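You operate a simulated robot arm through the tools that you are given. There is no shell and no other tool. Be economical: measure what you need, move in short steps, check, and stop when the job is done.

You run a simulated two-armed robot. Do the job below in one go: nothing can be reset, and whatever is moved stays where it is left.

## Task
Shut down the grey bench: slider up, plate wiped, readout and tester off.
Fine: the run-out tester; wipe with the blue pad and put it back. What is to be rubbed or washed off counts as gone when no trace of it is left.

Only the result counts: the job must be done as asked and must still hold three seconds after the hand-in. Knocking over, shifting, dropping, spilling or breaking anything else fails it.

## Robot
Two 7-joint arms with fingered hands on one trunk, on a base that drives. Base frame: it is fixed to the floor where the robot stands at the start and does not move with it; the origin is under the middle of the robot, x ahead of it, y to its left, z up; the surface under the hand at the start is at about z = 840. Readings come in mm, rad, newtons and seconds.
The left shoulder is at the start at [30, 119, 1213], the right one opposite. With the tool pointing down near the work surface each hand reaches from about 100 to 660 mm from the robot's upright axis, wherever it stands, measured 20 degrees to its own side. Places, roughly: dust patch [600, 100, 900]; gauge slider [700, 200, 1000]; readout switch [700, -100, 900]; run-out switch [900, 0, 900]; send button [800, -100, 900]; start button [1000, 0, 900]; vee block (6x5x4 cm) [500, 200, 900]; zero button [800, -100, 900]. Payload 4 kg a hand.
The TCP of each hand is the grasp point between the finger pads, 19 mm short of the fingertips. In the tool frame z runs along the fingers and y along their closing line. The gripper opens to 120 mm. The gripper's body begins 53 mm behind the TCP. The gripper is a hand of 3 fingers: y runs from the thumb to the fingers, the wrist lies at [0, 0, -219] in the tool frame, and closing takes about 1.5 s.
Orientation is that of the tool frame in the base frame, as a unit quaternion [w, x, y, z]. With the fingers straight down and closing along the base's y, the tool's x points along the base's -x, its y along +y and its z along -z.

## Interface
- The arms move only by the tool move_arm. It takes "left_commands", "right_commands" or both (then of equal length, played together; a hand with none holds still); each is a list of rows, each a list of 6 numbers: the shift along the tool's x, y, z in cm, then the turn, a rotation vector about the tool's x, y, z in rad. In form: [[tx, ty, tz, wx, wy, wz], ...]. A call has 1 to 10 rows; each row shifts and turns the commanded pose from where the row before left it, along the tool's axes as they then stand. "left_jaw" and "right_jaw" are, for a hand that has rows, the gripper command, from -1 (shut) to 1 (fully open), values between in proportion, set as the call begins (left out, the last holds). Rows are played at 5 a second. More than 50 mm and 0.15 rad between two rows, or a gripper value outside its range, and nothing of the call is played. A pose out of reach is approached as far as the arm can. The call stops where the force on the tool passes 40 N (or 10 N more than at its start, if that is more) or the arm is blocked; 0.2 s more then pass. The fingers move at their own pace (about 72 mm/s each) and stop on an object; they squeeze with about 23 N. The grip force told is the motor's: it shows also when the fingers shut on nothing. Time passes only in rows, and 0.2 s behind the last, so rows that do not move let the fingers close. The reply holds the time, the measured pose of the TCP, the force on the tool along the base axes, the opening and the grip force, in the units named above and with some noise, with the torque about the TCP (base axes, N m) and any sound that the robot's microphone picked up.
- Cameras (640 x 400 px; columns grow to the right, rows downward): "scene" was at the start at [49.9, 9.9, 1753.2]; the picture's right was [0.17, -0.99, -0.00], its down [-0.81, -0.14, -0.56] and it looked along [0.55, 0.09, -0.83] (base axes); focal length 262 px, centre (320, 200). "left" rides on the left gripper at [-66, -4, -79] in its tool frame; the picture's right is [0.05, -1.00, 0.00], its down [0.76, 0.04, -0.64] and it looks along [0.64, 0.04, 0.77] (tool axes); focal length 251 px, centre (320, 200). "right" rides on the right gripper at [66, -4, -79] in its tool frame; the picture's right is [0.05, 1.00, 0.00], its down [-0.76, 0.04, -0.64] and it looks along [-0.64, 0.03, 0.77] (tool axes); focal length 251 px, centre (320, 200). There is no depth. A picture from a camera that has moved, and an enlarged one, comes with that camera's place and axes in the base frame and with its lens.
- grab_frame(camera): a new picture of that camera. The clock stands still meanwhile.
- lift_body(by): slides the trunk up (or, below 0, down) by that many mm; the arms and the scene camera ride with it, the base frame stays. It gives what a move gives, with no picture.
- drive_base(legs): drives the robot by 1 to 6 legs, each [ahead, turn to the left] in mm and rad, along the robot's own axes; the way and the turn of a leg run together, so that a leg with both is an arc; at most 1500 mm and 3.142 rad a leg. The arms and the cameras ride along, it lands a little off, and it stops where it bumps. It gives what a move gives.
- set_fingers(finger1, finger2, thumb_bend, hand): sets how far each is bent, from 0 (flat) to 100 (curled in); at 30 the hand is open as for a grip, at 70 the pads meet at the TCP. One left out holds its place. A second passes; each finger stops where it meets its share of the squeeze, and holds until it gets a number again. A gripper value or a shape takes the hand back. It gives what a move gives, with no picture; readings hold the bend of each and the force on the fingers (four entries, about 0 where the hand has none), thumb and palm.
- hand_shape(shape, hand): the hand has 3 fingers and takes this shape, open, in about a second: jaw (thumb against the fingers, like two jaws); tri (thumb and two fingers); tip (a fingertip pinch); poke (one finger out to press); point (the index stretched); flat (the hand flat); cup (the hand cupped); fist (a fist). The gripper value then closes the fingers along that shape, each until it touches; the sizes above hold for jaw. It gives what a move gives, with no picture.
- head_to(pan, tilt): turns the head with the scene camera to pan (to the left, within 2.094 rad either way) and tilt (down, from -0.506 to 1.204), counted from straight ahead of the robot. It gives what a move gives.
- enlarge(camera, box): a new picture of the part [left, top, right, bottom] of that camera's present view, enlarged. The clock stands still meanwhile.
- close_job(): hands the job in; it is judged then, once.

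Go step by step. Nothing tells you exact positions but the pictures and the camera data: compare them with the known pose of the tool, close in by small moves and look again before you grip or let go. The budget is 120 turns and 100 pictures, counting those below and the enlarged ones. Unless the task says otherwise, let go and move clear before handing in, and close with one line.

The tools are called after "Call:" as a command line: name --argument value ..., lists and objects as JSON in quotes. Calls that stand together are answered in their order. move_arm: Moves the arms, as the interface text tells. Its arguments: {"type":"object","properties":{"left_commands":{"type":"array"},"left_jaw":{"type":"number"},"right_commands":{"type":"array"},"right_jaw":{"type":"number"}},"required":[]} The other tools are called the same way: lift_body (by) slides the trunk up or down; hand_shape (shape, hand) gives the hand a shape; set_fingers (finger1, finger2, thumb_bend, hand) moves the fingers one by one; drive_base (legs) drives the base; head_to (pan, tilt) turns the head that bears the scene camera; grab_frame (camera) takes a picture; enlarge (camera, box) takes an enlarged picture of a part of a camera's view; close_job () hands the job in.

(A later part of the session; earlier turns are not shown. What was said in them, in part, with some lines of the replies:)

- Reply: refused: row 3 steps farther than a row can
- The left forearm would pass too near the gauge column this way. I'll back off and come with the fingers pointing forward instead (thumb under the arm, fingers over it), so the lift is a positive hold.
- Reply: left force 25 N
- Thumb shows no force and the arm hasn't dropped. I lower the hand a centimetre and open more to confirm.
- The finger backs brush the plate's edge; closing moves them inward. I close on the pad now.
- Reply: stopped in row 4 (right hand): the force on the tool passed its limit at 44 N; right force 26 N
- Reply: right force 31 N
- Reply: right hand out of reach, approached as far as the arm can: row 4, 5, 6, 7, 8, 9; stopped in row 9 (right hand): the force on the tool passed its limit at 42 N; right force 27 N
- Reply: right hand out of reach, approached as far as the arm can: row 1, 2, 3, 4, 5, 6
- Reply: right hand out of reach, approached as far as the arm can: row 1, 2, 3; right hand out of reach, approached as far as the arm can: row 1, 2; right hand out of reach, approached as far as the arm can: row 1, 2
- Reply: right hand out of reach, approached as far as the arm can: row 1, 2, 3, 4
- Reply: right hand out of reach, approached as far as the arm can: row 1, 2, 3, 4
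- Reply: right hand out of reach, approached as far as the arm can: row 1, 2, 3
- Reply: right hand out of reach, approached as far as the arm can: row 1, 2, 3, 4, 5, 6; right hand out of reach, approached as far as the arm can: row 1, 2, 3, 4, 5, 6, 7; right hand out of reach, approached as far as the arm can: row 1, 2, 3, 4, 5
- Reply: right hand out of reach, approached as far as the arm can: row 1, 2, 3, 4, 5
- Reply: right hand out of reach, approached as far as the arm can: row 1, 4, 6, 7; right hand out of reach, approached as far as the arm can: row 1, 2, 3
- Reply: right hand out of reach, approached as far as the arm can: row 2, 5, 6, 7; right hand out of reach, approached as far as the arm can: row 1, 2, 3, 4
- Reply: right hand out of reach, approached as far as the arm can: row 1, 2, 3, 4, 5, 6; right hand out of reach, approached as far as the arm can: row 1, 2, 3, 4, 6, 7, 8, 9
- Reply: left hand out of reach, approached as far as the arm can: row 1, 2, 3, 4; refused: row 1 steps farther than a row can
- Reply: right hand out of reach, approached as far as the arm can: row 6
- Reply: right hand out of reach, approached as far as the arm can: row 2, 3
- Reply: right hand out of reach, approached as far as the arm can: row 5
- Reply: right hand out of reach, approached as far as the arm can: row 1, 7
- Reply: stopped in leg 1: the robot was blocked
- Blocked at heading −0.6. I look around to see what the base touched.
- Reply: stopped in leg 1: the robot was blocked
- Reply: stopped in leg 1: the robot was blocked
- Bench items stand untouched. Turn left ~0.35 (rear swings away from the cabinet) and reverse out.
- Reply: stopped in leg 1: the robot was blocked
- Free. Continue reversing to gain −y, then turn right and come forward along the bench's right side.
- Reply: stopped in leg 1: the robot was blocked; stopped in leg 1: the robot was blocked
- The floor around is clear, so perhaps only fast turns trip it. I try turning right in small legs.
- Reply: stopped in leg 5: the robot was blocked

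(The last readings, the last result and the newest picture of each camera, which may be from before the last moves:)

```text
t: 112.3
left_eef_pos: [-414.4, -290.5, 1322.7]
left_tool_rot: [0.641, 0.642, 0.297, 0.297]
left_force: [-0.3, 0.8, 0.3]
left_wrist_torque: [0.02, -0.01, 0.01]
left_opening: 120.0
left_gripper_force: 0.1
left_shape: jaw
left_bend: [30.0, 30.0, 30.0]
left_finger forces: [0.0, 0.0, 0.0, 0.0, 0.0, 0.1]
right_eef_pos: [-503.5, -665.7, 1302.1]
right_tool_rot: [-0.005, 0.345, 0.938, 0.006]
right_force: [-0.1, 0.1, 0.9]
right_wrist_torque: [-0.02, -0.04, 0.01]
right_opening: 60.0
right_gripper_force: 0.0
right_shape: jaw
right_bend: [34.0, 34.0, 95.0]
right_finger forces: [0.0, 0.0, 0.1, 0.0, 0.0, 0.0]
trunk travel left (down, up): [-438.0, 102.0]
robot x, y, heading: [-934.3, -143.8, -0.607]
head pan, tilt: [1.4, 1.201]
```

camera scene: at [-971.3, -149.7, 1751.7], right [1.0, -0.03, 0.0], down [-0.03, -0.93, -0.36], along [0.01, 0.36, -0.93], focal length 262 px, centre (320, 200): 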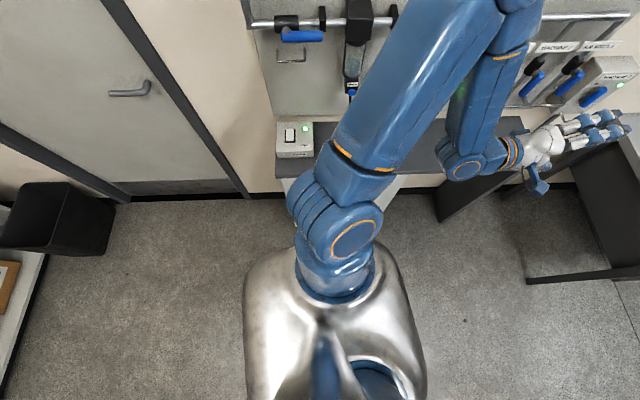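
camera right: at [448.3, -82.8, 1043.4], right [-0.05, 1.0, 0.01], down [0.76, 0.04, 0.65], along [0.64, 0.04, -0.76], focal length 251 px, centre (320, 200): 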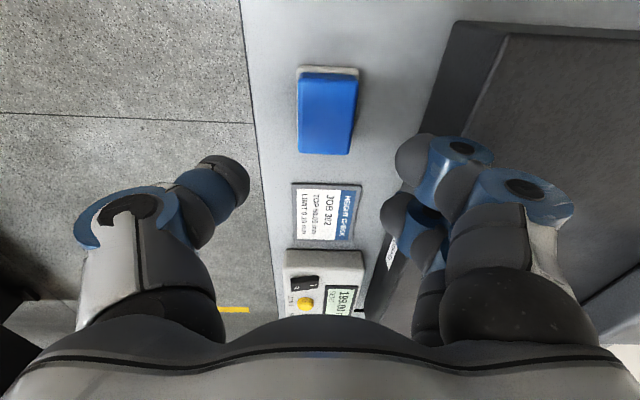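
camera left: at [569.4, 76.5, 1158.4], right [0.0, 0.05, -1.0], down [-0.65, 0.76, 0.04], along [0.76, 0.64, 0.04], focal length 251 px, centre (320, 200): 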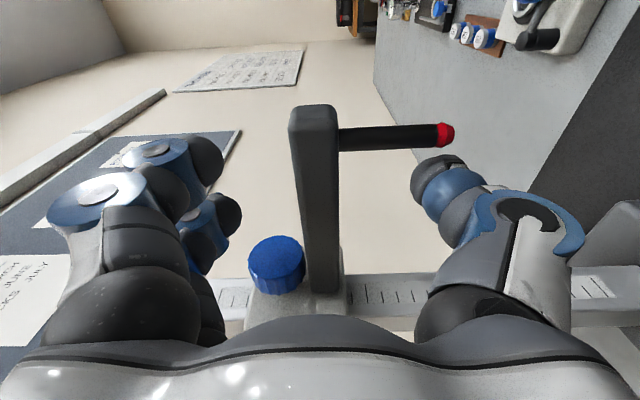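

Small turns work. Now forward 600 along heading −0.6, then turn back to 0 in small legs.

Call:
drive_base --legs '[[610, 0]]'

Call:
drive_base --legs '[[0, 0.1], [0, 0.1], [0, 0.1], [0, 0.1], [0, 0.1], [0, 0.1]]'

```text
t: 115.8
left_eef_pos: [94.3, -638.7, 1322.3]
left_tool_rot: [0.639, 0.643, 0.299, 0.298]
left_force: [0.1, -0.1, -0.8]
left_wrist_torque: [0.01, 0.04, -0.01]
left_opening: 120.1
left_gripper_force: 0.0
left_shape: jaw
left_bend: [30.0, 30.0, 30.0]
left_finger forces: [0.0, 0.0, 0.0, 0.0, 0.0, 0.1]
right_eef_pos: [6.3, -1015.0, 1301.9]
right_tool_rot: [-0.005, 0.343, 0.939, 0.006]
right_force: [-0.7, 0.9, 0.5]
right_wrist_torque: [0.03, 0.01, 0.0]
right_opening: 60.0
right_gripper_force: 0.1
right_shape: jaw
right_bend: [34.0, 34.0, 95.0]
right_finger forces: [0.1, 0.0, 0.0, 0.0, 0.0, 0.0]
trunk travel left (down, up): [-438.0, 102.0]
robot x, y, heading: [-422.8, -491.7, -0.596]
head pan, tilt: [1.4, 1.201]
```

```text
t: 118.9
left_eef_pos: [104.6, -373.5, 1323.1]
left_tool_rot: [0.547, 0.549, 0.448, 0.447]
left_force: [0.2, -0.5, 0.2]
left_wrist_torque: [-0.02, -0.02, -0.01]
left_opening: 119.8
left_gripper_force: 0.0
left_shape: jaw
left_bend: [30.0, 30.0, 30.0]
left_finger forces: [0.0, 0.0, 0.1, 0.1, 0.0, 0.0]
right_eef_pos: [207.4, -747.5, 1302.7]
right_tool_rot: [-0.005, 0.104, 0.995, 0.004]
right_force: [0.0, -0.1, 0.4]
right_wrist_torque: [0.0, 0.03, 0.02]
right_opening: 60.2
right_gripper_force: 0.0
right_shape: jaw
right_bend: [33.0, 33.0, 95.0]
right_finger forces: [0.0, 0.0, 0.0, 0.0, 0.0, 0.0]
trunk travel left (down, up): [-438.0, 102.0]
robot x, y, heading: [-425.5, -535.4, -0.104]
head pan, tilt: [1.4, 1.201]
stopped in leg 5: the robot was blocked; the commanded pose is now the measured one
```

Call:
drive_base --legs '[[0, 0.1], [640, 0], [640, 0]]'

Call:
drive_base --legs '[[0, 0.1], [0, 0.1], [0, 0.1], [0, 0.1], [0, 0.1], [0, 0.1]]'

```text
t: 120.8
left_eef_pos: [169.1, -323.7, 1321.4]
left_tool_rot: [0.523, 0.527, 0.475, 0.473]
left_force: [1.0, 0.3, -0.6]
left_wrist_torque: [0.0, 0.01, 0.01]
left_opening: 119.9
left_gripper_force: 0.1
left_shape: jaw
left_bend: [30.0, 30.0, 30.0]
left_finger forces: [0.0, 0.0, 0.0, 0.1, 0.1, 0.0]
right_eef_pos: [310.1, -684.2, 1300.2]
right_tool_rot: [-0.006, 0.054, 0.999, 0.004]
right_force: [1.0, 0.2, -1.4]
right_wrist_torque: [-0.01, 0.08, 0.02]
right_opening: 60.0
right_gripper_force: 0.1
right_shape: jaw
right_bend: [34.0, 34.0, 95.0]
right_finger forces: [0.0, 0.0, 0.0, 0.1, 0.1, 0.1]
trunk travel left (down, up): [-438.0, 102.0]
robot x, y, heading: [-349.3, -545.7, 0.034]
head pan, tilt: [1.4, 1.201]
stopped in leg 2: the robot was blocked; the commanded pose is now the measured one
```

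```text
t: 124.1
left_eef_pos: [-10.5, -101.7, 1322.6]
left_tool_rot: [0.386, 0.389, 0.592, 0.591]
left_force: [0.6, -0.1, 0.3]
left_wrist_torque: [0.03, -0.04, 0.03]
left_opening: 120.1
left_gripper_force: 0.1
left_shape: jaw
left_bend: [30.0, 30.0, 30.0]
left_finger forces: [0.0, 0.0, 0.0, 0.1, 0.0, 0.1]
right_eef_pos: [288.5, -347.8, 1303.1]
right_tool_rot: [-0.006, -0.201, 0.98, 0.003]
right_force: [0.6, -0.5, 0.4]
right_wrist_torque: [-0.02, 0.04, -0.01]
right_opening: 60.0
right_gripper_force: 0.1
right_shape: jaw
right_bend: [33.0, 33.0, 95.0]
right_finger forces: [0.0, 0.0, 0.0, 0.0, 0.0, 0.0]
trunk travel left (down, up): [-438.0, 102.0]
robot x, y, heading: [-327.2, -584.3, 0.55]
head pan, tilt: [1.4, 1.201]
stopped in leg 6: the robot was blocked; the commanded pose is now the measured one
```

The straight leg stopped early and the following turn executed; I turn back right and drive forward singly.

Call:
drive_base --legs '[[0, -0.1], [0, -0.1], [0, -0.1], [0, -0.1], [0, -0.12]]'

Call:
head_to --pan 0.1 --tilt 0.9

Call:
grab_frame --camera "scene"

```text
t: 127.4
left_eef_pos: [193.7, -326.6, 1322.9]
left_tool_rot: [0.529, 0.53, 0.47, 0.467]
left_force: [0.0, -0.3, 0.7]
left_wrist_torque: [-0.01, -0.02, -0.01]
left_opening: 120.0
left_gripper_force: 0.0
left_shape: jaw
left_bend: [30.0, 30.0, 30.0]
left_finger forces: [0.0, 0.1, 0.0, 0.0, 0.0, 0.1]
right_eef_pos: [328.0, -688.6, 1303.4]
right_tool_rot: [-0.005, 0.062, 0.998, 0.002]
right_force: [-0.7, -0.3, 0.1]
right_wrist_torque: [-0.01, 0.02, -0.04]
right_opening: 59.7
right_gripper_force: 0.0
right_shape: jaw
right_bend: [34.0, 34.0, 95.0]
right_finger forces: [0.0, 0.0, 0.0, 0.0, 0.0, 0.1]
trunk travel left (down, up): [-438.0, 102.0]
robot x, y, heading: [-323.0, -540.6, 0.026]
head pan, tilt: [1.4, 1.201]
stopped in leg 5: the robot was blocked; the commanded pose is now the measured one
```

```text
t: 128.8
left_eef_pos: [191.2, -325.4, 1322.0]
left_tool_rot: [0.528, 0.529, 0.47, 0.469]
left_force: [0.0, -0.1, -0.1]
left_wrist_torque: [0.01, -0.05, 0.0]
left_opening: 120.0
left_gripper_force: 0.1
left_shape: jaw
left_bend: [30.0, 30.0, 30.0]
left_finger forces: [0.0, 0.1, 0.0, 0.0, 0.1, 0.0]
right_eef_pos: [326.8, -688.7, 1304.3]
right_tool_rot: [-0.004, 0.062, 0.998, 0.002]
right_force: [0.9, 0.6, 0.3]
right_wrist_torque: [0.0, 0.07, 0.01]
right_opening: 60.0
right_gripper_force: 0.0
right_shape: jaw
right_bend: [34.0, 34.0, 95.0]
right_finger forces: [0.0, 0.1, 0.0, 0.0, 0.0, 0.0]
trunk travel left (down, up): [-438.0, 102.0]
robot x, y, heading: [-325.2, -543.7, 0.03]
head pan, tilt: [0.099, 0.901]
```

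```text
33 pictures are left
camera scene: at [-270.4, -531.5, 1771.5], right [0.13, -0.99, 0.0], down [-0.78, -0.1, -0.62], along [0.62, 0.08, -0.78], focal length 262 px, centre (320, 200)
```

scene: 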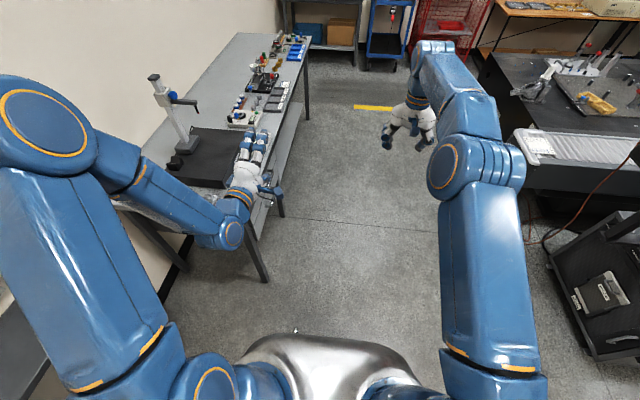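

Aisle ahead is clear. Drive forward 600 mm.

Call:
drive_base --legs '[[600, -0.02]]'

```text
t: 132.2
left_eef_pos: [787.7, -327.8, 1324.9]
left_tool_rot: [0.534, 0.534, 0.463, 0.463]
left_force: [0.2, -0.1, 0.0]
left_wrist_torque: [-0.01, -0.03, -0.02]
left_opening: 119.8
left_gripper_force: 0.1
left_shape: jaw
left_bend: [30.0, 30.0, 30.0]
left_finger forces: [0.0, 0.1, 0.1, 0.0, 0.1, 0.0]
right_eef_pos: [914.2, -692.9, 1304.2]
right_tool_rot: [-0.003, 0.072, 0.997, 0.004]
right_force: [-0.1, 0.0, 0.2]
right_wrist_torque: [0.0, 0.0, 0.01]
right_opening: 59.9
right_gripper_force: 0.0
right_shape: jaw
right_bend: [34.0, 34.0, 95.0]
right_finger forces: [0.1, 0.0, 0.1, 0.0, 0.0, 0.0]
trunk travel left (down, up): [-438.0, 102.0]
robot x, y, heading: [268.6, -529.2, 0.011]
head pan, tilt: [0.099, 0.901]
```

Call:
drive_base --legs '[[590, 0]]'

```text
t: 135.6
left_eef_pos: [1381.4, -315.0, 1323.5]
left_tool_rot: [0.531, 0.532, 0.467, 0.466]
left_force: [-0.2, 0.1, -0.2]
left_wrist_torque: [0.05, 0.06, 0.03]
left_opening: 119.7
left_gripper_force: 0.0
left_shape: jaw
left_bend: [30.0, 30.0, 30.0]
left_finger forces: [0.0, 0.1, 0.1, 0.1, 0.0, 0.0]
right_eef_pos: [1514.8, -678.7, 1304.0]
right_tool_rot: [-0.003, 0.065, 0.998, 0.003]
right_force: [-0.2, -0.4, 0.4]
right_wrist_torque: [0.02, 0.03, 0.0]
right_opening: 60.2
right_gripper_force: 0.1
right_shape: jaw
right_bend: [34.0, 34.0, 95.0]
right_finger forces: [0.0, 0.0, 0.0, 0.0, 0.1, 0.0]
trunk travel left (down, up): [-438.0, 102.0]
robot x, y, heading: [863.8, -526.4, 0.016]
head pan, tilt: [0.099, 0.901]
```

Now turn left in small legs to face the bench.

Call:
drive_base --legs '[[0, 0.13], [0, 0.13], [0, 0.13], [0, 0.13], [0, 0.13], [0, 0.13]]'

Call:
drive_base --legs '[[0, 0.13], [0, 0.13], [0, 0.13], [0, 0.13], [0, 0.13], [0, 0.12]]'

```text
t: 138.6
left_eef_pos: [1203.0, -82.7, 1322.5]
left_tool_rot: [0.388, 0.391, 0.591, 0.59]
left_force: [0.6, -0.2, 0.3]
left_wrist_torque: [-0.02, 0.0, 0.02]
left_opening: 120.1
left_gripper_force: 0.0
left_shape: jaw
left_bend: [30.0, 30.0, 30.0]
left_finger forces: [0.0, 0.0, 0.0, 0.0, 0.1, 0.0]
right_eef_pos: [1502.7, -328.4, 1304.1]
right_tool_rot: [-0.005, -0.198, 0.98, 0.003]
right_force: [-0.4, 0.4, 1.0]
right_wrist_torque: [-0.01, 0.03, -0.04]
right_opening: 59.9
right_gripper_force: 0.1
right_shape: jaw
right_bend: [33.0, 33.0, 95.0]
right_finger forces: [0.0, 0.0, 0.0, 0.0, 0.1, 0.0]
trunk travel left (down, up): [-438.0, 102.0]
robot x, y, heading: [883.7, -563.8, 0.556]
head pan, tilt: [0.099, 0.901]
stopped in leg 5: the robot was blocked; the commanded pose is now the measured one
```

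```text
t: 141.8
left_eef_pos: [907.2, 14.8, 1323.7]
left_tool_rot: [0.216, 0.216, 0.674, 0.673]
left_force: [-0.6, -0.3, 0.7]
left_wrist_torque: [0.01, 0.01, -0.01]
left_opening: 120.0
left_gripper_force: 0.0
left_shape: jaw
left_bend: [30.0, 30.0, 30.0]
left_finger forces: [0.0, 0.0, 0.0, 0.0, 0.0, 0.0]
right_eef_pos: [1291.9, -39.3, 1307.7]
right_tool_rot: [-0.003, -0.456, 0.89, 0.003]
right_force: [-0.4, -0.1, 0.5]
right_wrist_torque: [0.01, -0.01, 0.0]
right_opening: 59.9
right_gripper_force: 0.0
right_shape: jaw
right_bend: [33.0, 33.0, 95.0]
right_finger forces: [0.1, 0.0, 0.1, 0.0, 0.1, 0.1]
trunk travel left (down, up): [-438.0, 102.0]
robot x, y, heading: [924.7, -583.8, 1.111]
head pan, tilt: [0.099, 0.901]
stopped in leg 5: the robot was blocked; the commanded pose is now the measured one
```

Call:
drive_base --legs '[[0, 0.12], [0, 0.12], [0, 0.12], [0, 0.1]]'

Call:
head_to --pan 0.1 --tilt 0.95

Call:
grab_frame --camera "scene"

```text
t: 143.6
left_eef_pos: [767.2, -0.9, 1322.3]
left_tool_rot: [0.132, 0.133, 0.695, 0.694]
left_force: [0.1, 0.5, 0.7]
left_wrist_torque: [-0.01, -0.03, 0.04]
left_opening: 120.3
left_gripper_force: 0.0
left_shape: jaw
left_bend: [30.0, 30.0, 30.0]
left_finger forces: [0.1, 0.0, 0.0, 0.0, 0.0, 0.1]
right_eef_pos: [1153.0, 35.0, 1303.7]
right_tool_rot: [-0.005, -0.559, 0.829, -0.001]
right_force: [-0.4, -1.1, 0.0]
right_wrist_torque: [-0.02, -0.01, 0.02]
right_opening: 59.7
right_gripper_force: 0.0
right_shape: jaw
right_bend: [34.0, 34.0, 95.0]
right_finger forces: [0.0, 0.0, 0.0, 0.1, 0.0, 0.1]
trunk travel left (down, up): [-438.0, 102.0]
robot x, y, heading: [946.3, -580.9, 1.352]
head pan, tilt: [0.099, 0.901]
stopped in leg 3: the robot was blocked; the commanded pose is now the measured one
```

```text
t: 144.2
left_eef_pos: [766.7, -0.6, 1323.4]
left_tool_rot: [0.133, 0.133, 0.696, 0.693]
left_force: [-0.4, 0.0, 0.8]
left_wrist_torque: [0.01, 0.01, -0.01]
left_opening: 120.1
left_gripper_force: 0.1
left_shape: jaw
left_bend: [30.0, 30.0, 30.0]
left_finger forces: [0.0, 0.0, 0.0, 0.0, 0.1, 0.1]
right_eef_pos: [1153.5, 34.7, 1303.3]
right_tool_rot: [-0.006, -0.56, 0.828, 0.0]
right_force: [0.3, 0.6, 0.5]
right_wrist_torque: [-0.01, 0.0, 0.01]
right_opening: 59.8
right_gripper_force: 0.1
right_shape: jaw
right_bend: [34.0, 34.0, 95.0]
right_finger forces: [0.1, 0.0, 0.1, 0.0, 0.0, 0.0]
trunk travel left (down, up): [-438.0, 102.0]
robot x, y, heading: [942.4, -582.5, 1.352]
head pan, tilt: [0.099, 0.949]
```

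```text
32 pictures are left
camera scene: at [949.9, -529.2, 1767.9], right [0.99, -0.12, 0.0], down [-0.09, -0.81, -0.58], along [0.07, 0.58, -0.81], focal length 262 px, centre (320, 200)
```

scene: 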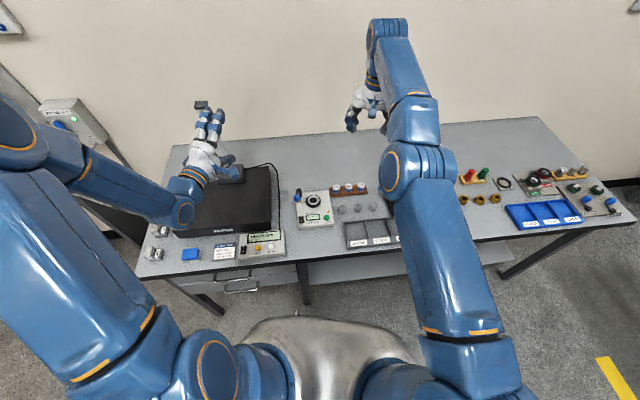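

I now face the bench at (942,−582). Let me enlarge the readout and tester to see the rockers.

Call:
enlarge --camera "scene" --box '[225, 170, 345, 270]'

```text
4.00 times, centred on (285, 220) of scene
camera zoom: at [949.9, -529.2, 1767.9], right [0.99, -0.12, 0.0], down [-0.09, -0.81, -0.58], along [0.07, 0.58, -0.81], focal length 1048 px, centre (460, 120)
```

zoom: 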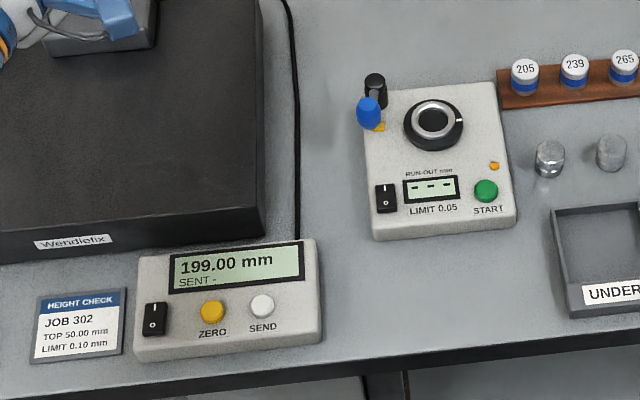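

Both rockers: "I" at the far end, "O" at the near (−y) end. Readout rocker ≈(718,−92), tester rocker ≈(941,12), z≈870. I drive 90 mm closer, then orient the left hand downward and set the poke shape.

Call:
drive_base --legs '[[90, 0]]'

Call:
move_arm --left_commands '[[0, -5, 0, 0, 0, 0], [0, -5, 0, 0, 0, 0], [0, -5, 0, 0, 0, 0], [0, 0, 0, 0.1428, 0, 0], [0, 0, 0, 0.1428, 0, 0], [0, 0, 0, 0.1428, 0, 0], [0, 0, 0, 0.1428, 0, 0], [0, 0, 0, 0.1428, 0, 0], [0, 0, 0, 0.1428, 0, 0], [0, 0, 0, 0.1428, 0, 0]]'

Call:
move_arm --left_commands '[[0, 0, 0, 0.1428, 0, 0], [0, 0, 0, 0.1428, 0, 0], [0, 0, 0, 0.1428, 0, 0], [0, 0, 0, 0.1428, 0, 0]]'

Call:
hand_shape --hand "left" --shape "poke"

Call:
grab_frame --camera "left"

```text
t: 145.3
left_eef_pos: [786.2, 86.9, 1323.0]
left_tool_rot: [0.133, 0.133, 0.696, 0.693]
left_force: [-0.5, -0.2, -0.6]
left_wrist_torque: [0.01, 0.0, 0.02]
left_opening: 120.1
left_gripper_force: 0.0
left_shape: jaw
left_bend: [30.0, 30.0, 30.0]
left_finger forces: [0.0, 0.1, 0.0, 0.0, 0.0, 0.1]
right_eef_pos: [1172.3, 123.4, 1303.4]
right_tool_rot: [-0.006, -0.56, 0.828, 0.0]
right_force: [0.2, 1.0, 0.0]
right_wrist_torque: [-0.03, -0.03, 0.02]
right_opening: 60.0
right_gripper_force: 0.0
right_shape: jaw
right_bend: [34.0, 34.0, 95.0]
right_finger forces: [0.1, 0.2, 0.1, 0.1, 0.0, 0.0]
trunk travel left (down, up): [-438.0, 102.0]
robot x, y, heading: [966.8, -495.2, 1.35]
head pan, tilt: [0.099, 0.949]
```

```text
t: 147.5
left_eef_pos: [785.6, 84.9, 1174.5]
left_tool_rot: [0.053, 0.18, 0.942, 0.276]
left_force: [-0.4, -0.7, -0.9]
left_wrist_torque: [0.02, 0.03, 0.02]
left_opening: 119.9
left_gripper_force: 0.2
left_shape: jaw
left_bend: [30.0, 30.0, 30.0]
left_finger forces: [0.0, 0.1, 0.1, 0.0, 0.0, 0.0]
right_eef_pos: [1172.5, 122.1, 1303.7]
right_tool_rot: [-0.006, -0.56, 0.829, -0.001]
right_force: [-0.4, 0.9, -0.7]
right_wrist_torque: [-0.04, 0.01, 0.01]
right_opening: 60.0
right_gripper_force: 0.1
right_shape: jaw
right_bend: [34.0, 34.0, 95.0]
right_finger forces: [0.1, 0.0, 0.1, 0.0, 0.1, 0.0]
trunk travel left (down, up): [-438.0, 102.0]
robot x, y, heading: [966.1, -494.1, 1.356]
head pan, tilt: [0.099, 0.949]
```

```text
t: 148.5
left_eef_pos: [786.8, 86.0, 1172.8]
left_tool_rot: [0.0, 0.188, 0.982, -0.002]
left_force: [-0.3, 0.2, 0.4]
left_wrist_torque: [-0.01, -0.01, 0.0]
left_opening: 120.2
left_gripper_force: 0.0
left_shape: jaw
left_bend: [30.0, 30.0, 30.0]
left_finger forces: [0.0, 0.0, 0.0, 0.0, 0.0, 0.0]
right_eef_pos: [1172.8, 123.2, 1302.8]
right_tool_rot: [-0.006, -0.56, 0.828, 0.0]
right_force: [0.8, -0.4, -0.2]
right_wrist_torque: [-0.05, 0.03, -0.01]
right_opening: 59.7
right_gripper_force: 0.0
right_shape: jaw
right_bend: [34.0, 34.0, 95.0]
right_finger forces: [0.0, 0.1, 0.0, 0.1, 0.1, 0.1]
trunk travel left (down, up): [-438.0, 102.0]
robot x, y, heading: [965.9, -496.8, 1.355]
head pan, tilt: [0.099, 0.949]
```

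```text
t: 149.4
left_eef_pos: [785.7, 85.4, 1174.3]
left_tool_rot: [0.001, 0.188, 0.982, 0.0]
left_force: [0.3, 0.2, 0.3]
left_wrist_torque: [-0.01, 0.02, 0.0]
left_opening: 0.0
left_gripper_force: 0.0
left_shape: poke
left_bend: [29.0, 29.0, 33.0]
left_finger forces: [0.1, 0.0, 0.0, 0.0, 0.0, 0.0]
right_eef_pos: [1171.0, 122.7, 1303.1]
right_tool_rot: [-0.006, -0.561, 0.828, -0.001]
right_force: [0.6, 0.4, -0.3]
right_wrist_torque: [0.0, -0.02, 0.02]
right_opening: 60.0
right_gripper_force: 0.1
right_shape: jaw
right_bend: [34.0, 34.0, 95.0]
right_finger forces: [0.0, 0.0, 0.1, 0.1, 0.0, 0.0]
trunk travel left (down, up): [-438.0, 102.0]
robot x, y, heading: [966.7, -495.9, 1.354]
head pan, tilt: [0.099, 0.949]
```

```text
30 pictures are left
camera left: at [845.4, 56.6, 1253.9], right [-0.42, -0.91, 0.0], down [-0.69, 0.32, 0.64], along [-0.58, 0.27, -0.77], focal length 251 px, centre (320, 200)
```

left: 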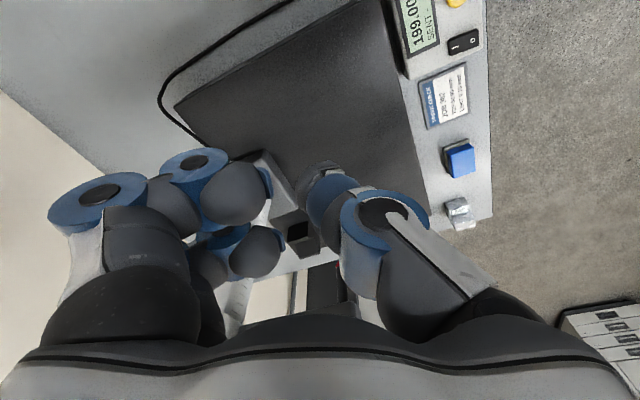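

Plate is clean in this view too. I move above the readout and check the poke finger's geometry.

Call:
move_arm --left_commands '[[0, -4.5, 0, 0, 0, 0], [0, -4.5, 0, 0, 0, 0], [0, -4.5, 1, 0, 0, 0], [0, -4.3, 2, 0, 0, 0], [0, 0, 4.5, 0, 0, 0], [0, 0, 4.5, 0, 0, 0]]'

Call:
grab_frame --camera "left"

Call:
enlarge --camera "scene" --box '[180, 140, 320, 280]'

```text
t: 150.8
left_eef_pos: [718.6, -80.3, 1052.8]
left_tool_rot: [0.001, 0.188, 0.982, 0.0]
left_force: [0.1, 0.4, 0.1]
left_wrist_torque: [-0.02, 0.01, -0.02]
left_opening: 0.0
left_gripper_force: 0.0
left_shape: poke
left_bend: [29.0, 29.0, 33.0]
left_finger forces: [0.0, 0.0, 0.0, 0.0, 0.0, 0.1]
right_eef_pos: [1170.9, 122.4, 1303.0]
right_tool_rot: [-0.006, -0.56, 0.829, -0.001]
right_force: [0.1, 0.1, -0.1]
right_wrist_torque: [-0.03, 0.01, 0.03]
right_opening: 59.9
right_gripper_force: 0.1
right_shape: jaw
right_bend: [34.0, 34.0, 95.0]
right_finger forces: [0.1, 0.0, 0.0, 0.0, 0.0, 0.0]
trunk travel left (down, up): [-438.0, 102.0]
robot x, y, heading: [965.7, -495.7, 1.353]
head pan, tilt: [0.099, 0.949]
```

```text
29 pictures are left
camera left: at [777.9, -107.9, 1132.6], right [-0.42, -0.91, 0.0], down [-0.69, 0.32, 0.64], along [-0.58, 0.27, -0.77], focal length 251 px, centre (320, 200)
```

left: 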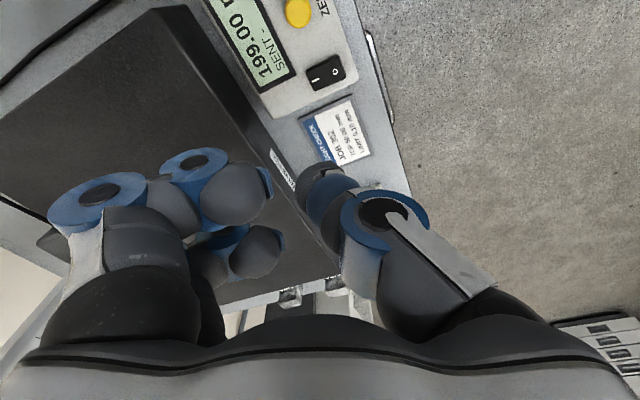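

```text
2.86 times, centred on (250, 210) of scene
camera zoom: at [969.0, -441.0, 1767.8], right [0.99, -0.12, 0.0], down [-0.09, -0.81, -0.58], along [0.07, 0.58, -0.81], focal length 749 px, centre (520, 171)
```

zoom: 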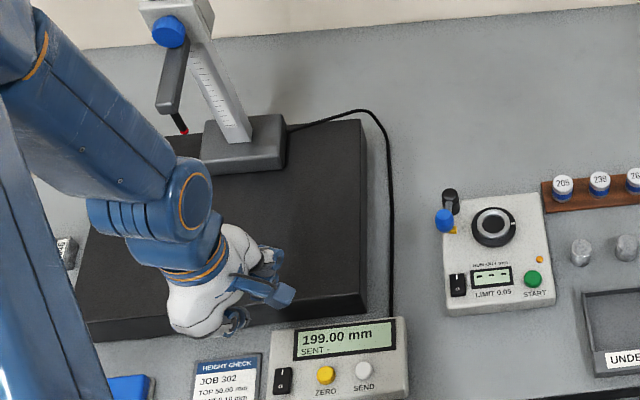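

The poke digit's tip lies on the TCP axis ~19 mm ahead. The "O" end is at about (719,−96). I align and descend to just above.

Call:
move_arm --left_commands '[[-0.56, -1.04, 4, 0, 0, 0], [0, 0, 4.5, 0, 0, 0], [0, 0, 4, 0, 0, 0]]'

Call:
grab_frame --camera "left"

Call:
enlarge --camera "scene" --box '[180, 180, 280, 290]'

```text
t: 151.6
left_eef_pos: [722.3, -91.6, 928.9]
left_tool_rot: [0.0, 0.188, 0.982, 0.0]
left_force: [0.1, 0.0, -0.3]
left_wrist_torque: [0.0, 0.01, 0.03]
left_opening: 0.0
left_gripper_force: 0.0
left_shape: poke
left_bend: [29.0, 29.0, 33.0]
left_finger forces: [0.0, 0.0, 0.1, 0.1, 0.0, 0.0]
right_eef_pos: [1171.7, 121.7, 1303.4]
right_tool_rot: [-0.006, -0.56, 0.828, 0.0]
right_force: [-0.1, -1.3, 0.0]
right_wrist_torque: [0.01, -0.03, 0.05]
right_opening: 59.8
right_gripper_force: 0.0
right_shape: jaw
right_bend: [34.0, 34.0, 95.0]
right_finger forces: [0.1, 0.1, 0.0, 0.0, 0.1, 0.1]
trunk travel left (down, up): [-438.0, 102.0]
robot x, y, heading: [964.7, -496.3, 1.355]
head pan, tilt: [0.099, 0.949]
```

```text
27 pictures are left
camera left: at [781.6, -120.5, 1008.9], right [-0.42, -0.91, 0.0], down [-0.69, 0.32, 0.64], along [-0.58, 0.27, -0.77], focal length 251 px, centre (320, 200)
```

left: 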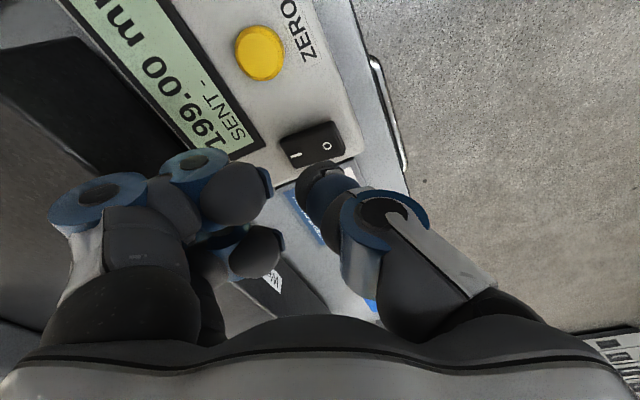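

```text
3.64 times, centred on (230, 235) of scene
camera zoom: at [969.3, -442.3, 1767.9], right [0.99, -0.12, 0.0], down [-0.09, -0.81, -0.58], along [0.07, 0.58, -0.81], focal length 953 px, centre (647, 73)
```

zoom: 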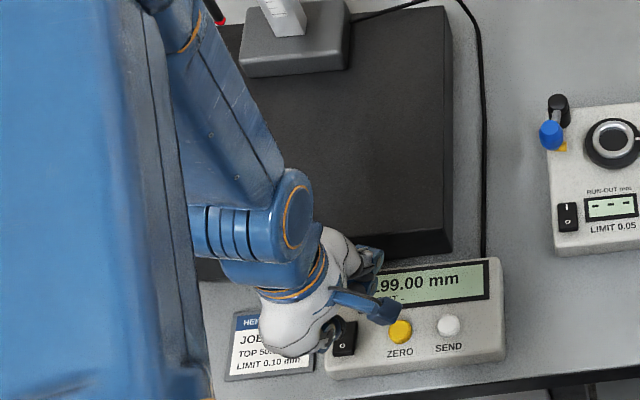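

The tip will land by the "O"; I shift 4 mm further outward and press down gently.

Call:
move_arm --left_commands '[[0, -0.4, 2, 0, 0, 0], [0, 0, 0.5, 0, 0, 0], [0, 0, 0.4, 0, 0, 0], [0, 0, 0.4, 0, 0, 0], [0, 0, 0.4, 0, 0, 0]]'

Call:
grab_frame --camera "left"

```text
t: 152.8
left_eef_pos: [719.0, -99.4, 897.2]
left_tool_rot: [-0.003, 0.187, 0.982, -0.003]
left_force: [2.0, -10.1, 40.2]
left_wrist_torque: [-0.05, 0.22, 0.07]
left_opening: 0.0
left_gripper_force: 0.0
left_shape: poke
left_bend: [29.0, 29.0, 34.0]
left_finger forces: [0.0, 0.0, 0.0, 0.1, 42.1, 0.0]
right_eef_pos: [1173.4, 119.8, 1304.6]
right_tool_rot: [-0.006, -0.56, 0.828, 0.0]
right_force: [-0.3, -0.2, 0.8]
right_wrist_torque: [0.01, 0.03, -0.01]
right_opening: 59.9
right_gripper_force: 0.1
right_shape: jaw
right_bend: [34.0, 34.0, 95.0]
right_finger forces: [0.0, 0.0, 0.1, 0.1, 0.1, 0.0]
trunk travel left (down, up): [-438.0, 102.0]
robot x, y, heading: [968.5, -494.9, 1.355]
head pan, tilt: [0.099, 0.949]
stopped in row 5 (left hand): the force on the tool passed its limit at 45 N (the readings are from after the stop); the commanded pose is now the measured one
```

```text
25 pictures are left
camera left: at [778.7, -127.3, 976.8], right [-0.42, -0.91, 0.01], down [-0.69, 0.32, 0.65], along [-0.59, 0.27, -0.76], focal length 251 px, centre (320, 200)
```

left: 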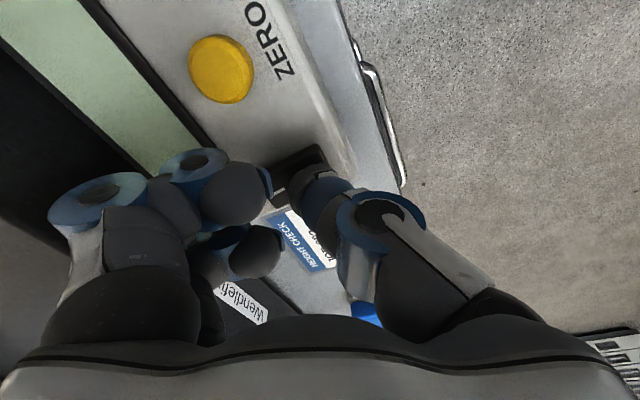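

The display went blank – readout is off. I lift off and verify.

Call:
move_arm --left_commands '[[0, 0, -1, 0, 0, 0], [0, 0, -4.5, 0, 0, 0], [0, 0, -4.5, 0, 0, 0], [0, 0, -4.5, 0, 0, 0]]'

Call:
grab_frame --camera "left"

```text
t: 153.8
left_eef_pos: [716.9, -97.8, 1039.4]
left_tool_rot: [-0.003, 0.187, 0.982, -0.002]
left_force: [-0.3, 0.0, -0.1]
left_wrist_torque: [0.01, -0.03, -0.03]
left_opening: 0.0
left_gripper_force: 0.1
left_shape: poke
left_bend: [29.0, 29.0, 33.0]
left_finger forces: [0.1, 0.0, 0.1, 0.1, 0.1, 0.1]
right_eef_pos: [1171.9, 121.2, 1305.4]
right_tool_rot: [-0.005, -0.56, 0.828, 0.001]
right_force: [-0.1, 0.0, -0.4]
right_wrist_torque: [0.0, 0.03, -0.01]
right_opening: 59.9
right_gripper_force: 0.1
right_shape: jaw
right_bend: [34.0, 34.0, 95.0]
right_finger forces: [0.0, 0.1, 0.0, 0.0, 0.0, 0.1]
trunk travel left (down, up): [-438.0, 102.0]
robot x, y, heading: [965.4, -494.3, 1.352]
head pan, tilt: [0.099, 0.949]
```

```text
24 pictures are left
camera left: at [777.4, -125.7, 1118.6], right [-0.42, -0.91, 0.0], down [-0.69, 0.32, 0.65], along [-0.59, 0.27, -0.76], focal length 251 px, centre (320, 200)
```

left: 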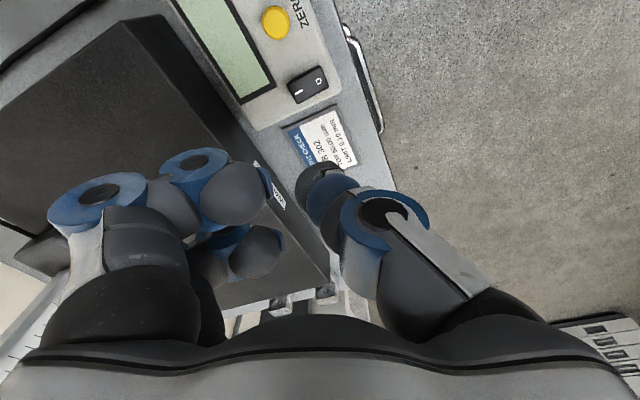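

Readout off confirmed. Move across to above the tester's rocker (~(941,10)).

Call:
move_arm --left_commands '[[-2.8, 3.05, 0, 0, 0, 0], [-2.8, 3.05, 0, 0, 0, 0], [-2.8, 3.05, 0, 0, 0, 0], [-2.8, 3.05, 0, 0, 0, 0], [-2.8, 3.05, 0, 0, 0, 0], [-2.8, 3.05, 0, 0, 0, 0]]'

Call:
grab_frame --camera "left"

Call:
enlarge --camera "scene" --box '[230, 160, 370, 270]'

```text
t: 155.2
left_eef_pos: [944.1, 12.2, 1037.0]
left_tool_rot: [-0.002, 0.187, 0.982, -0.001]
left_force: [-0.3, 0.2, -0.6]
left_wrist_torque: [-0.01, 0.01, 0.02]
left_opening: 0.0
left_gripper_force: 0.0
left_shape: poke
left_bend: [29.0, 29.0, 33.0]
left_finger forces: [0.1, 0.1, 0.0, 0.1, 0.1, 0.0]
right_eef_pos: [1173.6, 122.1, 1302.7]
right_tool_rot: [-0.005, -0.56, 0.828, -0.001]
right_force: [0.7, 0.4, -0.1]
right_wrist_torque: [-0.02, 0.03, 0.0]
right_opening: 60.1
right_gripper_force: 0.0
right_shape: jaw
right_bend: [34.0, 34.0, 95.0]
right_finger forces: [0.1, 0.0, 0.0, 0.1, 0.0, 0.0]
trunk travel left (down, up): [-438.0, 102.0]
robot x, y, heading: [965.4, -492.2, 1.352]
head pan, tilt: [0.099, 0.949]
```

```text
23 pictures are left
camera left: at [1003.6, -16.1, 1116.6], right [-0.42, -0.91, 0.0], down [-0.69, 0.32, 0.65], along [-0.59, 0.27, -0.76], focal length 251 px, centre (320, 200)
```

left: 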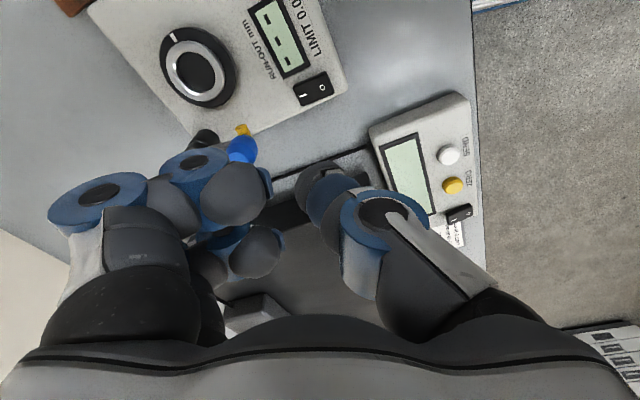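

```text
3.64 times, centred on (300, 215) of scene
camera zoom: at [971.2, -441.7, 1767.8], right [0.99, -0.12, 0.0], down [-0.1, -0.81, -0.58], along [0.07, 0.58, -0.81], focal length 953 px, centre (393, 146)
```

zoom: 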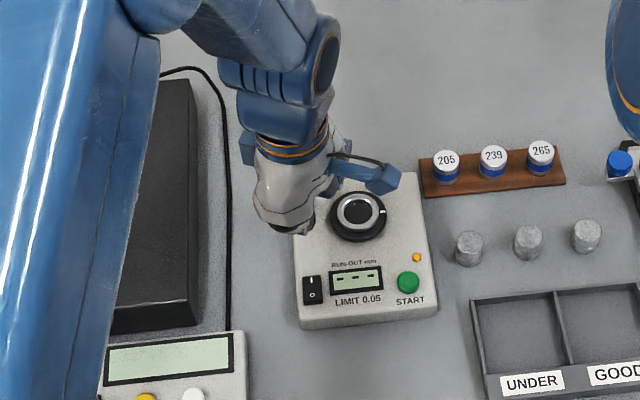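

The curled fingers could touch the tester's crank, so I yaw the hand −1.6 rad (back to its default yaw) so the fingers lie over empty bench.

Call:
move_arm --left_commands '[[0, 0, 0, 0, 0, -0.145], [0, 0, 0, 0, 0, -0.145], [0, 0, 0, 0, 0, -0.145], [0, 0, 0, 0, 0, -0.145], [0, 0, 0, 0, 0, -0.145], [0, 0, 0, 0, 0, -0.145], [0, 0, 0, 0, 0, -0.145], [0, 0, 0, 0, 0, -0.145], [0, 0, 0, 0, 0, -0.145], [0, 0, 0, 0, 0, -0.145]]'

Call:
move_arm --left_commands '[[0, 0, 0, 0, 0, -0.145], [0, 0, 4, 0, 0, 0], [0, 0, 3.5, 0, 0, 0]]'

Call:
grab_frame --camera "left"

Call:
enlarge --camera "scene" --box '[230, 160, 370, 270]'

```text
t: 157.4
left_eef_pos: [942.1, 12.3, 1038.1]
left_tool_rot: [-0.002, -0.513, 0.858, 0.0]
left_force: [-0.4, -0.1, -0.7]
left_wrist_torque: [-0.03, -0.01, 0.01]
left_opening: 0.0
left_gripper_force: 0.1
left_shape: poke
left_bend: [29.0, 29.0, 33.0]
left_finger forces: [0.0, 0.1, 0.0, 0.0, 0.0, 0.0]
right_eef_pos: [1172.2, 123.0, 1303.9]
right_tool_rot: [-0.005, -0.56, 0.828, 0.0]
right_force: [0.4, -0.4, 0.7]
right_wrist_torque: [0.02, 0.0, 0.02]
right_opening: 60.0
right_gripper_force: 0.0
right_shape: jaw
right_bend: [34.0, 34.0, 95.0]
right_finger forces: [0.0, 0.0, 0.0, 0.0, 0.0, 0.0]
trunk travel left (down, up): [-438.0, 102.0]
robot x, y, heading: [963.9, -497.8, 1.356]
head pan, tilt: [0.099, 0.949]
```

```text
t: 158.2
left_eef_pos: [940.3, 11.5, 963.4]
left_tool_rot: [-0.002, -0.573, 0.82, 0.0]
left_force: [0.2, -0.5, -0.3]
left_wrist_torque: [0.02, 0.01, 0.04]
left_opening: 0.0
left_gripper_force: 0.0
left_shape: poke
left_bend: [29.0, 29.0, 33.0]
left_finger forces: [0.0, 0.1, 0.0, 0.0, 0.0, 0.0]
right_eef_pos: [1171.4, 122.3, 1302.4]
right_tool_rot: [-0.006, -0.56, 0.828, -0.001]
right_force: [-0.3, 0.3, 0.0]
right_wrist_torque: [0.0, 0.0, 0.0]
right_opening: 59.7
right_gripper_force: 0.1
right_shape: jaw
right_bend: [34.0, 34.0, 95.0]
right_finger forces: [0.0, 0.1, 0.1, 0.0, 0.0, 0.0]
trunk travel left (down, up): [-438.0, 102.0]
robot x, y, heading: [966.9, -496.8, 1.356]
head pan, tilt: [0.099, 0.949]
```

```text
21 pictures are left
camera left: at [966.4, 72.5, 1043.3], right [0.92, -0.39, 0.0], down [-0.3, -0.7, 0.65], along [-0.26, -0.59, -0.76], focal length 251 px, centre (320, 200)
```

left: 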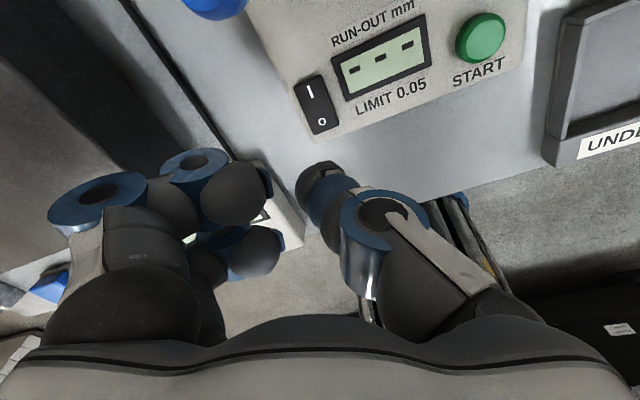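

```text
3.64 times, centred on (300, 215) of scene
camera zoom: at [969.6, -441.7, 1767.8], right [0.99, -0.12, 0.0], down [-0.09, -0.81, -0.58], along [0.07, 0.58, -0.81], focal length 953 px, centre (393, 146)
```

zoom: 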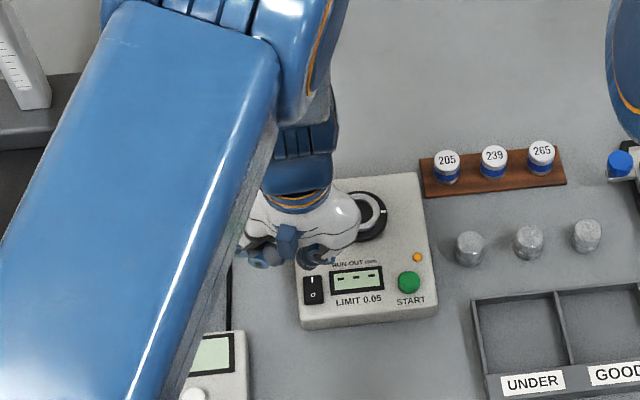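

"O" lies at (940,10). I offset slightly outward and press down.

Call:
move_arm --left_commands '[[0.43, 0.16, 4.5, 0, 0, 0], [0, 0, 0.8, 0, 0, 0], [0, 0, 0.4, 0, 0, 0], [0, 0, 0.4, 0, 0, 0], [0, 0, 0.3, 0, 0, 0], [0, 0, 0.3, 0, 0, 0]]'

Call:
grab_frame --camera "left"

```text
t: 159.6
left_eef_pos: [936.5, 7.8, 897.2]
left_tool_rot: [-0.001, -0.572, 0.82, 0.002]
left_force: [-0.2, -3.1, 8.0]
left_wrist_torque: [-0.03, -0.07, -0.03]
left_opening: 0.0
left_gripper_force: 0.1
left_shape: poke
left_bend: [29.0, 29.0, 33.0]
left_finger forces: [0.0, 0.0, 0.1, 0.0, 8.5, 0.1]
right_eef_pos: [1171.8, 119.7, 1304.0]
right_tool_rot: [-0.005, -0.56, 0.828, 0.0]
right_force: [0.4, 0.0, -0.5]
right_wrist_torque: [0.0, 0.02, 0.01]
right_opening: 60.2
right_gripper_force: 0.0
right_shape: jaw
right_bend: [34.0, 34.0, 95.0]
right_finger forces: [0.0, 0.1, 0.1, 0.0, 0.0, 0.1]
trunk travel left (down, up): [-438.0, 102.0]
robot x, y, heading: [963.7, -494.3, 1.355]
head pan, tilt: [0.099, 0.949]
```

```text
19 pictures are left
camera left: at [963.3, 68.6, 977.5], right [0.92, -0.39, 0.0], down [-0.3, -0.7, 0.65], along [-0.26, -0.59, -0.76], focal length 251 px, centre (320, 200)
```

left: 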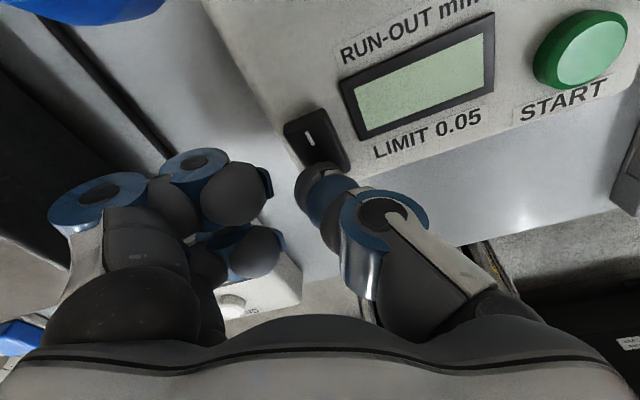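

The tester's display is blank at only 8 N. I lift off and move clear, then verify the whole bench.

Call:
move_arm --left_commands '[[0, 0, -1.5, 0, 0, 0], [0, 0, -4.5, 0, 0, 0], [0, 0, -4.5, 0, 0, 0], [0, 0, -4.5, 0, 0, 0], [0, 0, -4.5, 0, 0, 0], [0, 0, -4.5, 0, 0, 0], [4.5, 0, 0, 0, 0, 0], [4.5, 0, 0, 0, 0, 0]]'

Call:
drive_base --legs '[[-250, 0]]'

Call:
grab_frame --camera "scene"

Call:
enlarge --camera "scene" --box '[130, 60, 350, 260]'

```text
t: 161.4
left_eef_pos: [908.5, -75.5, 1138.0]
left_tool_rot: [-0.002, -0.572, 0.82, 0.0]
left_force: [0.2, -0.5, 0.0]
left_wrist_torque: [0.04, 0.0, 0.05]
left_opening: 0.1
left_gripper_force: 0.2
left_shape: poke
left_bend: [29.0, 29.0, 33.0]
left_finger forces: [0.0, 0.1, 0.1, 0.0, 0.0, 0.1]
right_eef_pos: [1171.1, 119.7, 1303.0]
right_tool_rot: [-0.005, -0.561, 0.828, 0.0]
right_force: [-0.1, -0.6, -0.5]
right_wrist_torque: [0.03, -0.02, -0.01]
right_opening: 59.7
right_gripper_force: 0.1
right_shape: jaw
right_bend: [34.0, 34.0, 95.0]
right_finger forces: [0.1, 0.1, 0.0, 0.0, 0.0, 0.1]
trunk travel left (down, up): [-438.0, 102.0]
robot x, y, heading: [964.0, -495.5, 1.353]
head pan, tilt: [0.099, 0.949]
```

```text
t: 163.2
left_eef_pos: [854.1, -316.5, 1136.8]
left_tool_rot: [-0.002, -0.572, 0.82, 0.0]
left_force: [0.4, 0.1, 0.4]
left_wrist_torque: [0.02, -0.02, -0.01]
left_opening: 0.0
left_gripper_force: 0.1
left_shape: poke
left_bend: [29.0, 29.0, 33.0]
left_finger forces: [0.0, 0.1, 0.0, 0.0, 0.1, 0.0]
right_eef_pos: [1121.3, -119.8, 1303.6]
right_tool_rot: [-0.006, -0.559, 0.829, -0.001]
right_force: [-0.1, -0.3, 0.3]
right_wrist_torque: [0.02, -0.01, 0.03]
right_opening: 59.9
right_gripper_force: 0.0
right_shape: jaw
right_bend: [34.0, 34.0, 95.0]
right_finger forces: [0.1, 0.0, 0.0, 0.0, 0.0, 0.0]
trunk travel left (down, up): [-438.0, 102.0]
robot x, y, heading: [911.5, -735.8, 1.349]
head pan, tilt: [0.099, 0.949]
```

```text
18 pictures are left
camera scene: at [916.7, -683.4, 1767.9], right [0.99, -0.12, 0.0], down [-0.1, -0.81, -0.58], along [0.07, 0.58, -0.81], focal length 262 px, centre (320, 200)
```

scene: 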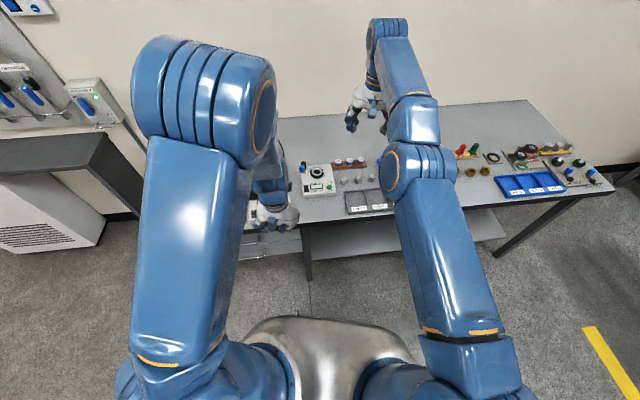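

```text
2.00 times, centred on (240, 160) of scene
camera zoom: at [916.7, -683.4, 1767.9], right [0.99, -0.12, 0.0], down [-0.1, -0.81, -0.58], along [0.07, 0.58, -0.81], focal length 524 px, centre (480, 280)
```

zoom: 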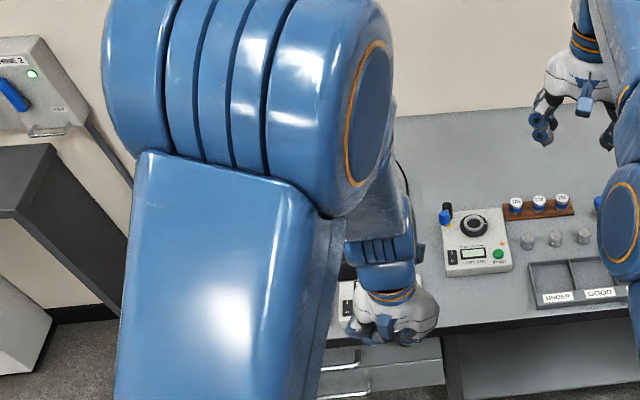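

The left arm hides the plate from here; I turn the base left a bit to view it between the arms.

Call:
drive_base --legs '[[0, 0.12], [0, 0.12], [0, 0.12], [0, 0.12]]'

Call:
head_to --pan 0.0 --tilt 0.85

Call:
grab_frame --camera "scene"

```text
t: 164.8
left_eef_pos: [759.3, -340.0, 1138.0]
left_tool_rot: [-0.002, -0.665, 0.746, -0.001]
left_force: [-0.6, 0.1, 0.1]
left_wrist_torque: [0.01, -0.02, -0.02]
left_opening: 0.3
left_gripper_force: 0.0
left_shape: poke
left_bend: [29.0, 29.0, 33.0]
left_finger forces: [0.1, 0.0, 0.0, 0.1, 0.0, 0.1]
right_eef_pos: [970.5, -92.9, 1298.2]
right_tool_rot: [-0.007, -0.655, 0.755, -0.002]
right_force: [-0.1, -0.4, 0.3]
right_wrist_torque: [0.0, -0.02, -0.01]
right_opening: 59.9
right_gripper_force: 0.1
right_shape: jaw
right_bend: [34.0, 34.0, 95.0]
right_finger forces: [0.0, 0.0, 0.1, 0.1, 0.0, 0.0]
trunk travel left (down, up): [-438.0, 102.0]
robot x, y, heading: [931.2, -736.2, 1.586]
head pan, tilt: [0.099, 0.949]
stopped in leg 2: the robot was blocked; the commanded pose is now the measured one
```

```text
t: 165.5
left_eef_pos: [759.5, -341.9, 1138.4]
left_tool_rot: [-0.002, -0.666, 0.746, 0.0]
left_force: [0.2, 0.0, -0.8]
left_wrist_torque: [0.0, -0.04, 0.01]
left_opening: 0.0
left_gripper_force: 0.1
left_shape: poke
left_bend: [29.0, 29.0, 33.0]
left_finger forces: [0.0, 0.0, 0.1, 0.0, 0.0, 0.1]
right_eef_pos: [970.5, -94.5, 1299.6]
right_tool_rot: [-0.008, -0.655, 0.756, -0.001]
right_force: [0.3, -0.1, 0.5]
right_wrist_torque: [0.03, 0.0, 0.03]
right_opening: 60.0
right_gripper_force: 0.0
right_shape: jaw
right_bend: [34.0, 34.0, 95.0]
right_finger forces: [0.0, 0.0, 0.0, 0.1, 0.0, 0.0]
trunk travel left (down, up): [-438.0, 102.0]
robot x, y, heading: [939.2, -735.2, 1.591]
head pan, tilt: [0.0, 0.85]
```

```text
16 pictures are left
camera scene: at [930.8, -677.0, 1775.4], right [1.0, 0.02, 0.0], down [0.01, -0.75, -0.66], along [-0.01, 0.66, -0.75], focal length 262 px, centre (320, 200)
```

scene: 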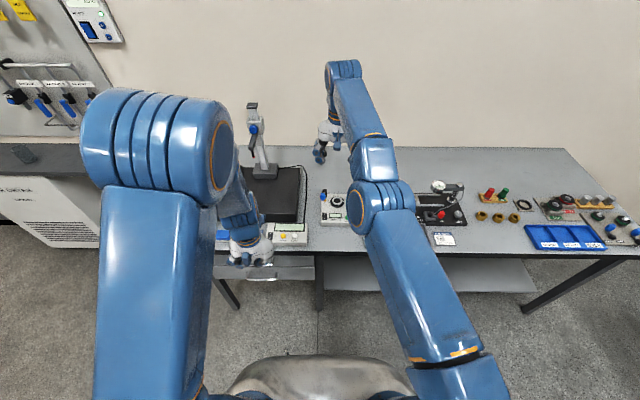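

Call:
drive_base --legs '[[0, 0.12], [0, 0.12], [0, 0.12]]'

Call:
enlarge --camera "scene" --box '[230, 90, 430, 270]'

```text
t: 166.6
left_eef_pos: [714.2, -365.9, 1136.9]
left_tool_rot: [0.003, 0.711, -0.703, 0.0]
left_force: [0.5, -0.2, -0.2]
left_wrist_torque: [-0.01, 0.01, 0.02]
left_opening: 0.0
left_gripper_force: 0.1
left_shape: poke
left_bend: [29.0, 29.0, 33.0]
left_finger forces: [0.0, 0.0, 0.0, 0.0, 0.0, 0.0]
right_eef_pos: [893.2, -93.0, 1302.9]
right_tool_rot: [-0.006, -0.701, 0.714, 0.002]
right_force: [-0.5, -0.4, 0.3]
right_wrist_torque: [0.0, 0.0, -0.02]
right_opening: 59.8
right_gripper_force: 0.2
right_shape: jaw
right_bend: [34.0, 34.0, 95.0]
right_finger forces: [0.0, 0.1, 0.0, 0.0, 0.0, 0.1]
trunk travel left (down, up): [-438.0, 102.0]
robot x, y, heading: [944.4, -731.3, 1.703]
head pan, tilt: [0.0, 0.85]
stopped in leg 1: the robot was blocked; the commanded pose is now the measured one
```

```text
2.22 times, centred on (330, 180) of scene
camera zoom: at [934.5, -676.4, 1775.4], right [0.99, 0.13, 0.0], down [0.1, -0.74, -0.66], along [-0.09, 0.65, -0.75], focal length 582 px, centre (298, 244)
```

zoom: 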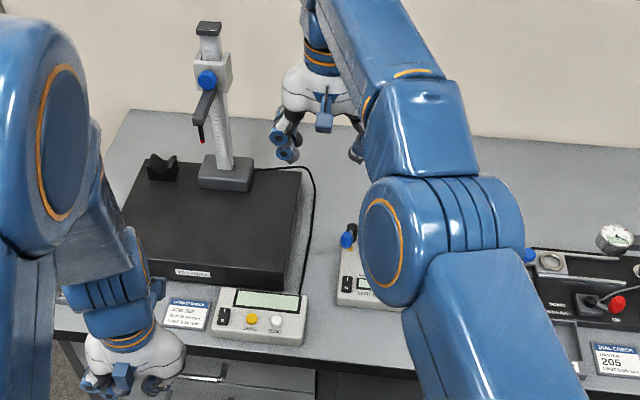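

Slider up, plate black, readout blank. One closer look at the plate for traces.

Call:
enlarge --camera "scene" --box '[262, 155, 342, 225]'

```text
5.71 times, centred on (302, 190) of scene
camera zoom: at [934.5, -676.4, 1775.4], right [0.99, 0.13, 0.0], down [0.1, -0.74, -0.66], along [-0.09, 0.65, -0.75], focal length 1497 px, centre (423, 257)
```

zoom: 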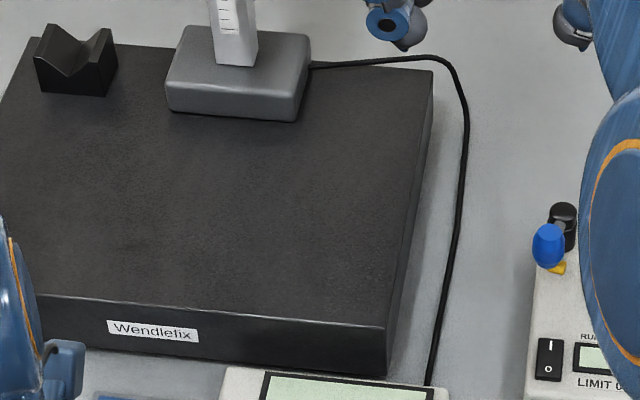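

The plate is spotless, the slider is up, both displays are dark, the pad is back in place and both hands are clear of the bench. Handing in.

Call:
close_job

```text
The job is handed in.
```

The grey bench is shut down: slider raised to its top stop, plate wiped clean, readout and run-out tester switched off, and the blue pad set back within about 5 mm of its original spot.
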